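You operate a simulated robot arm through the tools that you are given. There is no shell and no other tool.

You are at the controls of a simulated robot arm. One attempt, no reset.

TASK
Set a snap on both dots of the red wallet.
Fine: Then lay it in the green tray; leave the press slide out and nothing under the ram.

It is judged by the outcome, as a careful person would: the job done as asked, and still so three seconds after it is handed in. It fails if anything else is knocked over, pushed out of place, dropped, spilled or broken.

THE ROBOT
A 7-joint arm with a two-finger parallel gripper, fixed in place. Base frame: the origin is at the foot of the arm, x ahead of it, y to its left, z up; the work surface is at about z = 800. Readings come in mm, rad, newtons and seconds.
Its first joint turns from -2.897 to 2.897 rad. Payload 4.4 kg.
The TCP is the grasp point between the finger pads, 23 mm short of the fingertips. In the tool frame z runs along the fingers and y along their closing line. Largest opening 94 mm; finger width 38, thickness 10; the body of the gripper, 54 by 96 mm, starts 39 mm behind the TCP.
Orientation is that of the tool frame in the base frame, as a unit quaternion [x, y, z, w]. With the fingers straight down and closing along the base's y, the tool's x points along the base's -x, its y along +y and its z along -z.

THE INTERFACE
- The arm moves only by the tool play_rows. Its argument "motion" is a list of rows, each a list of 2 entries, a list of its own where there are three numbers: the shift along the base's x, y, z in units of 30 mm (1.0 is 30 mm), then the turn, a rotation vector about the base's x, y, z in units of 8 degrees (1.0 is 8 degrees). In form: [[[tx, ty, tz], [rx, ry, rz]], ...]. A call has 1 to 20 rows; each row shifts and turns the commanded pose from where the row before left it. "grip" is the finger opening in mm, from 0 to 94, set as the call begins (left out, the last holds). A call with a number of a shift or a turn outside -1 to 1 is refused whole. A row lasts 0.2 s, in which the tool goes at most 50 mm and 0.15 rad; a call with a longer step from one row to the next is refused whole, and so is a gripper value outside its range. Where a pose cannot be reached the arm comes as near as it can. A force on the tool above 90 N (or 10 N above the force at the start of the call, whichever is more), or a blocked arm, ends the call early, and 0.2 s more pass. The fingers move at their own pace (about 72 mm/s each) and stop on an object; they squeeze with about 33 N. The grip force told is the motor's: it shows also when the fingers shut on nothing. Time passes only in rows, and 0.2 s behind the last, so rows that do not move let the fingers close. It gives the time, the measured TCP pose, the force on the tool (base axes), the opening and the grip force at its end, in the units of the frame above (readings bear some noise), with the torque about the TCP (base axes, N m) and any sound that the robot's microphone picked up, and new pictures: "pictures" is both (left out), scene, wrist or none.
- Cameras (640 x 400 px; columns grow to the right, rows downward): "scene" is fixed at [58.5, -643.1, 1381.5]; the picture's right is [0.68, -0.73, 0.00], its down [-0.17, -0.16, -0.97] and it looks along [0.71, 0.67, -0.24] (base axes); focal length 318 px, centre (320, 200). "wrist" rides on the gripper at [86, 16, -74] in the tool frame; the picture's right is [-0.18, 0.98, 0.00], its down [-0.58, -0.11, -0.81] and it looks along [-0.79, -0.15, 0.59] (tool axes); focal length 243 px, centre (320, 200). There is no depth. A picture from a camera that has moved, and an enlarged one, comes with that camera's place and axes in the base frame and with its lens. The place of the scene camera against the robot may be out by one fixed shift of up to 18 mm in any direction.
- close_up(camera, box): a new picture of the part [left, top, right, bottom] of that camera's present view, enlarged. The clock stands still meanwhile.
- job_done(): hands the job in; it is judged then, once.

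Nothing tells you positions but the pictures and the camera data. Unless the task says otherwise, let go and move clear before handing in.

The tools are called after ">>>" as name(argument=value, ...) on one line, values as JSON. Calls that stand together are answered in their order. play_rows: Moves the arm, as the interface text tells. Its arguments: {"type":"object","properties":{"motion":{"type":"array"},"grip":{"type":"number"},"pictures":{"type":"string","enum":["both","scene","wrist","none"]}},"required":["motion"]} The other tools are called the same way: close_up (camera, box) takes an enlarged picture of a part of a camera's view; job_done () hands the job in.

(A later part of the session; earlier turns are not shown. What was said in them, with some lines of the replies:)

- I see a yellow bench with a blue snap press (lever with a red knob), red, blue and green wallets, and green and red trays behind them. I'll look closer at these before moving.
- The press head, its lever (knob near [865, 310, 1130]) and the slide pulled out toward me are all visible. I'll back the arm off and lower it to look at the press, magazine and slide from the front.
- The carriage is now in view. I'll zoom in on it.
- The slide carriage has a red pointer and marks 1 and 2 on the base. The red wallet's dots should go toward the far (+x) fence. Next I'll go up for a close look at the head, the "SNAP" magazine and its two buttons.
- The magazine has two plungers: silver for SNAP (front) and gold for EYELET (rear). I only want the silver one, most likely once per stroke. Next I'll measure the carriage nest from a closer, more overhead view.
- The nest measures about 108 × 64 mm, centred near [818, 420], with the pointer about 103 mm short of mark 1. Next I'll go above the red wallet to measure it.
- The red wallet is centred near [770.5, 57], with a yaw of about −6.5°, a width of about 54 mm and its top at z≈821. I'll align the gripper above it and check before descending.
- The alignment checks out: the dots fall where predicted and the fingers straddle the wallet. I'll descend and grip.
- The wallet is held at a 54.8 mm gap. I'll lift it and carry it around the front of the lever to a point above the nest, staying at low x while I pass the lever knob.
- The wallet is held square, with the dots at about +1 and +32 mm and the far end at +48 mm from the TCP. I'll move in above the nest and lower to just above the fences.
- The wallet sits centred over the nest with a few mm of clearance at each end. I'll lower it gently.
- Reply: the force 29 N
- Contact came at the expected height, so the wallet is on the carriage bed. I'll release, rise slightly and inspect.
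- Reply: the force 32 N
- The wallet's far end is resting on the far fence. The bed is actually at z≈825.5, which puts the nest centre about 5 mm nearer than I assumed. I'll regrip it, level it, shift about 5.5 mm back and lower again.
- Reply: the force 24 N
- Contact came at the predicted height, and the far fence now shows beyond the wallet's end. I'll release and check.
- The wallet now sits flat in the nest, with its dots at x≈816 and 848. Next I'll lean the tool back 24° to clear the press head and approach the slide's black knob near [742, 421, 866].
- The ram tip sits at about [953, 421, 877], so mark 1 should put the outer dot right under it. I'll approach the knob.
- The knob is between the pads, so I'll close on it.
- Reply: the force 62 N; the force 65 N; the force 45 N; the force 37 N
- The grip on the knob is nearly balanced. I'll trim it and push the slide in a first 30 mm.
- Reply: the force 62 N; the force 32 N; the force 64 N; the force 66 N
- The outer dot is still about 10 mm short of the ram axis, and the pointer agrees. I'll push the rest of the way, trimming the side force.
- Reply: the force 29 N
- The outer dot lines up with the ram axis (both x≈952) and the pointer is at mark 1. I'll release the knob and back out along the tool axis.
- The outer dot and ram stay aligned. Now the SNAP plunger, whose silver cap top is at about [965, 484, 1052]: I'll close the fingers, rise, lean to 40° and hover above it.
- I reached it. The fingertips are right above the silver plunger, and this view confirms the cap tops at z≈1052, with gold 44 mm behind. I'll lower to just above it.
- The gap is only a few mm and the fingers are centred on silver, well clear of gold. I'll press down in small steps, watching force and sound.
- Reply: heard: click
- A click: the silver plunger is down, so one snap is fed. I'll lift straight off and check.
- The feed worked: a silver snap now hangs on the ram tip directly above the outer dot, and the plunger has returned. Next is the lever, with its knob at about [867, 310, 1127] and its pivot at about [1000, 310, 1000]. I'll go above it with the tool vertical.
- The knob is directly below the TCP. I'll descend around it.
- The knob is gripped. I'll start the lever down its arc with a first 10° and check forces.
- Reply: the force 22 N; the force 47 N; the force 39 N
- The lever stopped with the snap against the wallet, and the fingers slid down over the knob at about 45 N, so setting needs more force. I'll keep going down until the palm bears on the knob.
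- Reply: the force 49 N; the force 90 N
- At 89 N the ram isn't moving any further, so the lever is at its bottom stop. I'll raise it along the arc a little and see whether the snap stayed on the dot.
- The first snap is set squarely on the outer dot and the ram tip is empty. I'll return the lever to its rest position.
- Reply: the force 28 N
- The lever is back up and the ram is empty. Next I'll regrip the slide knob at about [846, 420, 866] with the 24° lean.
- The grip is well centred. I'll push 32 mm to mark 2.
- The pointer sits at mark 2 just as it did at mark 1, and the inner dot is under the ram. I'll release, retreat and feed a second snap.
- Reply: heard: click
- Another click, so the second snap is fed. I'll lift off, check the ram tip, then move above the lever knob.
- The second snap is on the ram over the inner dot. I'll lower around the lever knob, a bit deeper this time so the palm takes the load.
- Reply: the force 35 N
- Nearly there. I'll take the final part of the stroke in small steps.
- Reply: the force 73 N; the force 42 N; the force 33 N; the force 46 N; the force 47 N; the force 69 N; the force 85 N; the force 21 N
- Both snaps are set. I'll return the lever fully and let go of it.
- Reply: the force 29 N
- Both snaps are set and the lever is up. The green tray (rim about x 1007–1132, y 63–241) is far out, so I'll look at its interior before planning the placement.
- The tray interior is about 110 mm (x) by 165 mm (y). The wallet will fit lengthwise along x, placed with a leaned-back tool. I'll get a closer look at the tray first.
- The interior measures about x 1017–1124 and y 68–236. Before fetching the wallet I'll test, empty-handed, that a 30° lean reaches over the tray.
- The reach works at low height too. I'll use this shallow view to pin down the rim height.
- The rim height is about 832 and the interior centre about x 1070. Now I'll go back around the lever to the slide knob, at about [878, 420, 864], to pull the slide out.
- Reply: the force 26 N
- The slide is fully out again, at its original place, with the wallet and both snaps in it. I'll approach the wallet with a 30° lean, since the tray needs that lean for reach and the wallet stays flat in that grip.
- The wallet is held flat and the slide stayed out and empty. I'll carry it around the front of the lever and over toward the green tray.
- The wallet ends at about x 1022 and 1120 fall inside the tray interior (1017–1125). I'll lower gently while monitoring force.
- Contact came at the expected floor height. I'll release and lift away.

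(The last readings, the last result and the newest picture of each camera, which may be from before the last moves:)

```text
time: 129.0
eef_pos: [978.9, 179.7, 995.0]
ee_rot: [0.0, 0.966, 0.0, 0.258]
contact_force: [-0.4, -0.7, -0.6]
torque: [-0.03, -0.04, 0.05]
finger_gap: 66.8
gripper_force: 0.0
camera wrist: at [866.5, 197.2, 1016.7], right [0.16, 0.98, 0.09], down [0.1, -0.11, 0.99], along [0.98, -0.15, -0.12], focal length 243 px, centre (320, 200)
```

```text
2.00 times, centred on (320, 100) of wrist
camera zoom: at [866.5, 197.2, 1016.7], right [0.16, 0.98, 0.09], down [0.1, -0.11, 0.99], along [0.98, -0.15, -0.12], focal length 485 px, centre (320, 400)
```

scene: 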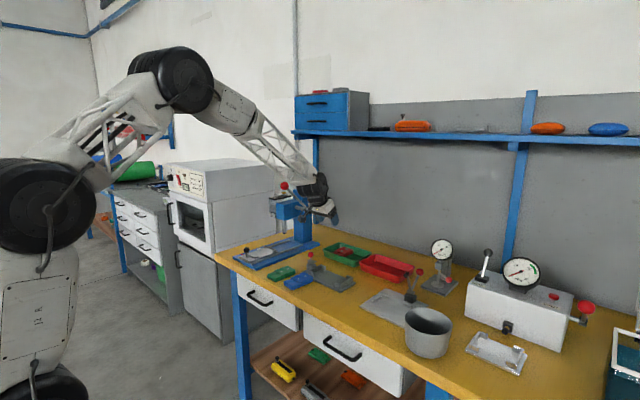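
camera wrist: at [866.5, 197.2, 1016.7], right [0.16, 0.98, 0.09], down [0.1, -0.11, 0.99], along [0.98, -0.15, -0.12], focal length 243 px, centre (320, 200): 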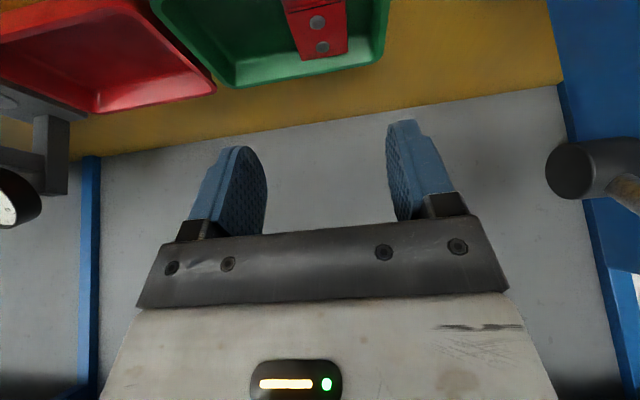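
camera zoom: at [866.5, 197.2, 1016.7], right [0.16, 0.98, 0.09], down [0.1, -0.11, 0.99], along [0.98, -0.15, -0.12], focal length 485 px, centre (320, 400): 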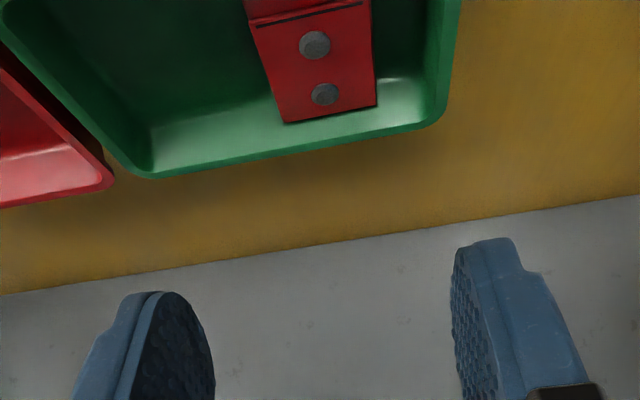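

The wallet is in the tray. I'll go vertical and higher for an overhead check that it lies flat.

>>> play_rows(motion=[[[-0.4, 0, 0.9], [0, 0.9375, 0]], [[-0.4, 0, 0.9], [0, 0.9375, 0]], [[-0.3, 0, 0.9], [0, 0.9375, 0]], [[-0.2, 0, 0.8], [0, 0.9375, 0]], [[0, 0, 0], [0, 0, 0]]])

>>> close_up(camera="wrist", box=[220, 20, 400, 160])

>>> close_up(camera="scene", box=[210, 170, 450, 320])

>>> close_up(camera="scene", box=[325, 238, 365, 264])

```text
time: 130.2
eef_pos: [939.5, 179.8, 1100.0]
ee_rot: [0.0, 1.0, 0.001, -0.002]
contact_force: [0.6, -1.1, 0.6]
torque: [-0.01, 0.0, 0.03]
finger_gap: 67.1
gripper_force: 0.1
camera wrist: at [854.1, 196.8, 1175.1], right [0.18, 0.98, 0.0], down [0.58, -0.11, 0.81], along [0.79, -0.15, -0.59], focal length 243 px, centre (320, 200)
```

scene: 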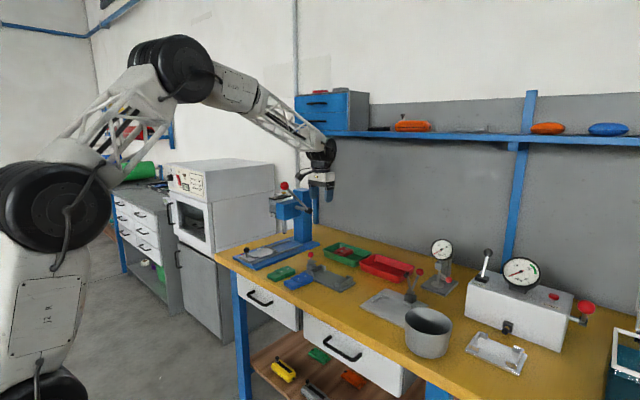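
wrist: 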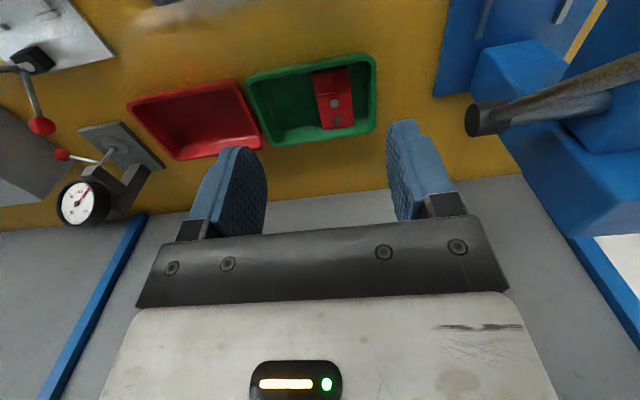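

```text
2.86 times, centred on (310, 90) of wrist
camera zoom: at [854.1, 196.8, 1175.1], right [0.18, 0.98, 0.0], down [0.58, -0.11, 0.81], along [0.79, -0.15, -0.59], focal length 693 px, centre (349, 514)
```

zoom: 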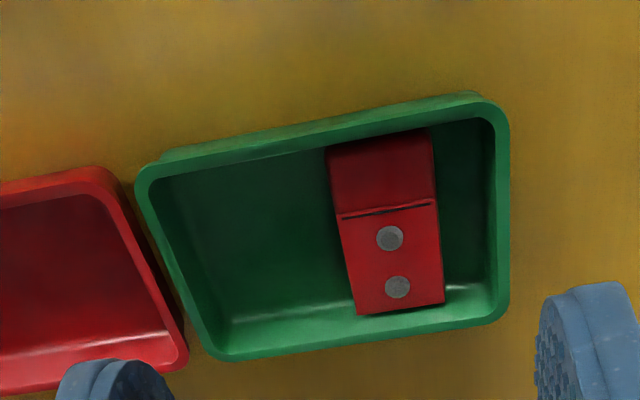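

```text
2.67 times, centred on (330, 245) of scene
camera zoom: at [58.5, -643.1, 1381.5], right [0.68, -0.73, 0.0], down [-0.17, -0.16, -0.97], along [0.71, 0.67, -0.24], focal length 848 px, centre (293, 80)
```

zoom: 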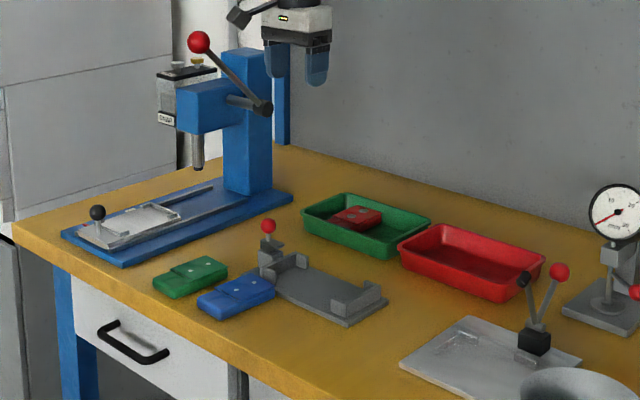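

```text
15.38 times, centred on (345, 251) of scene
camera zoom: at [58.5, -643.1, 1381.5], right [0.68, -0.73, 0.0], down [-0.17, -0.16, -0.97], along [0.71, 0.67, -0.24], focal length 4892 px, centre (-65, -585)
```

zoom: 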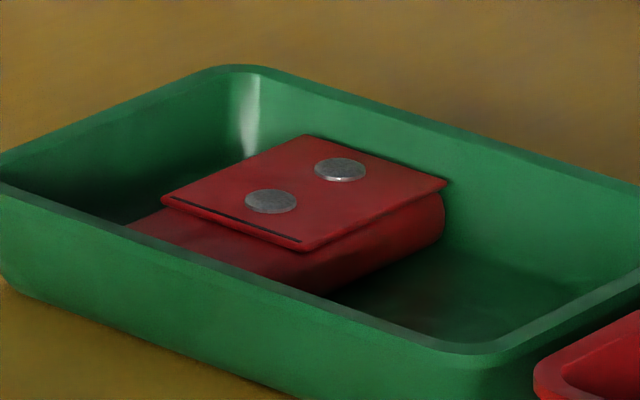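

The wallet lies flat in the green tray (flap corners both at z≈823) with both snaps on. The slide is out and empty, the lever is up, and the other wallets are untouched. I'll move the arm clear and do a last check.

>>> play_rows(motion=[[[-0.2, 0, 1], [0, 0, 0]], [[-0.3, 0, 1], [0, 0, 0]], [[-0.5, 0, 1], [0, 0, 0]], [[-0.8, 0, 1], [0, 0, 0]], [[-1, 0, 1], [0, 0, 0]], [[-1, 0, 0.8], [0, 0, 0]], [[-1, 0, 0.8], [0, 0, 0]], [[-1, 0, 0.5], [0, 0, 0]], [[-0.5, 0, 0], [0, 0, 0]], [[0, 0, 0], [0, 0, 0]], [[0, 0, 0], [0, 0, 0]]])

>>> close_up(camera="scene", box=[210, 170, 450, 320])

>>> close_up(camera="scene", box=[235, 205, 305, 269])

```text
time: 132.6
eef_pos: [750.8, 179.1, 1311.2]
ee_rot: [0.0, 1.0, 0.0, 0.0]
contact_force: [-0.1, -0.6, -0.6]
torque: [-0.01, -0.02, 0.02]
finger_gap: 67.1
gripper_force: 0.1
camera wrist: at [665.1, 196.6, 1387.7], right [0.18, 0.98, 0.0], down [0.58, -0.11, 0.81], along [0.79, -0.15, -0.59], focal length 243 px, centre (320, 200)
```

scene: 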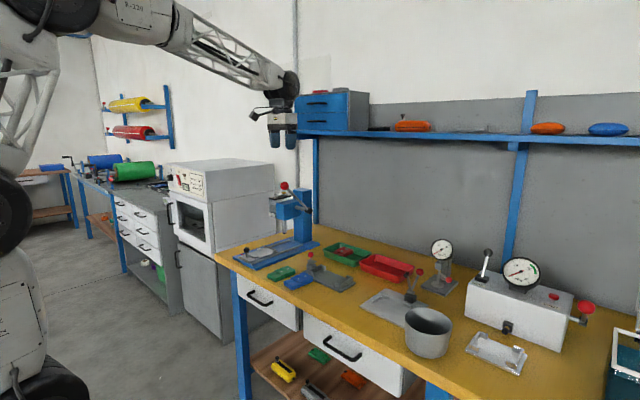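
wrist: 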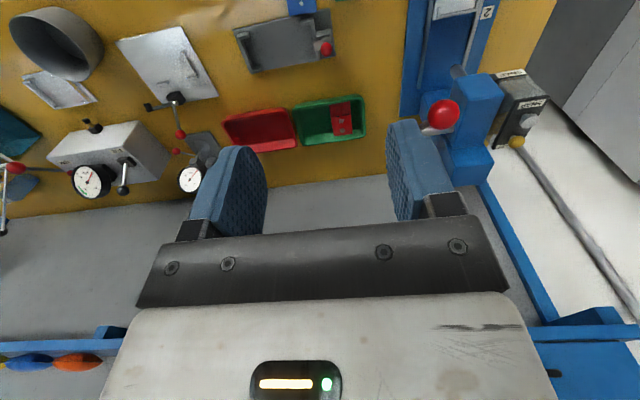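

```text
2.67 times, centred on (330, 245) of scene
camera zoom: at [58.5, -643.1, 1381.5], right [0.68, -0.73, 0.0], down [-0.17, -0.16, -0.97], along [0.71, 0.67, -0.24], focal length 848 px, centre (293, 80)
```

zoom: 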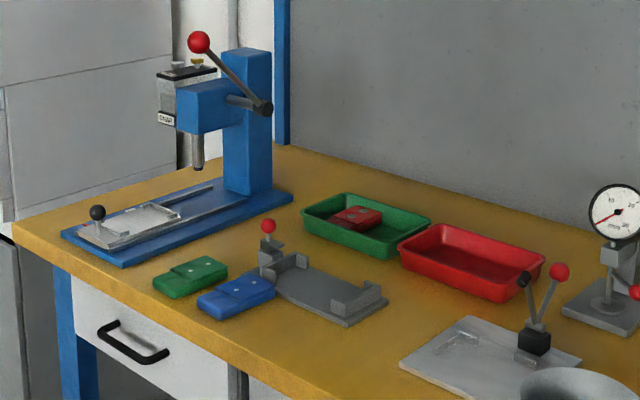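

```text
6.25 times, centred on (270, 237) of scene
camera zoom: at [58.5, -643.1, 1381.5], right [0.68, -0.73, 0.0], down [-0.17, -0.16, -0.97], along [0.71, 0.67, -0.24], focal length 1987 px, centre (632, -31)
```

zoom: 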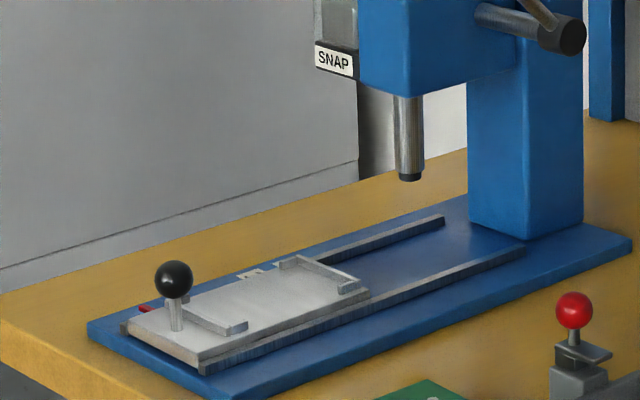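

The arm is clear. The red wallet is in the green tray with both snaps set, the slide is out and empty, nothing is under the ram, the lever is up and everything else is in place. I'm handing the job in.

>>> job_done()

```text
The job is handed in.
```

The job is handed in: the red wallet has a snap on both dots and is lying flat in the green tray.

- **Snaps:** I fed one snap from the silver SNAP plunger for each dot and didn't touch the EYELET plunger. The first was set with the slide at mark 1 and the second at mark 2. After each stroke the close-up showed the snap seated on its dot and the ram tip empty.
- **First placement:** The wallet's far end first came to rest on the carriage fence. I picked it up again and seated it flat before pressing anything.
- **Press:** The slide is fully out and empty, nothing is under the ram, and the lever is back up.
- **Everything else:** In the last pictures the blue and green wallets, the trays and the other tools are where they started. The gripper is open and well clear.
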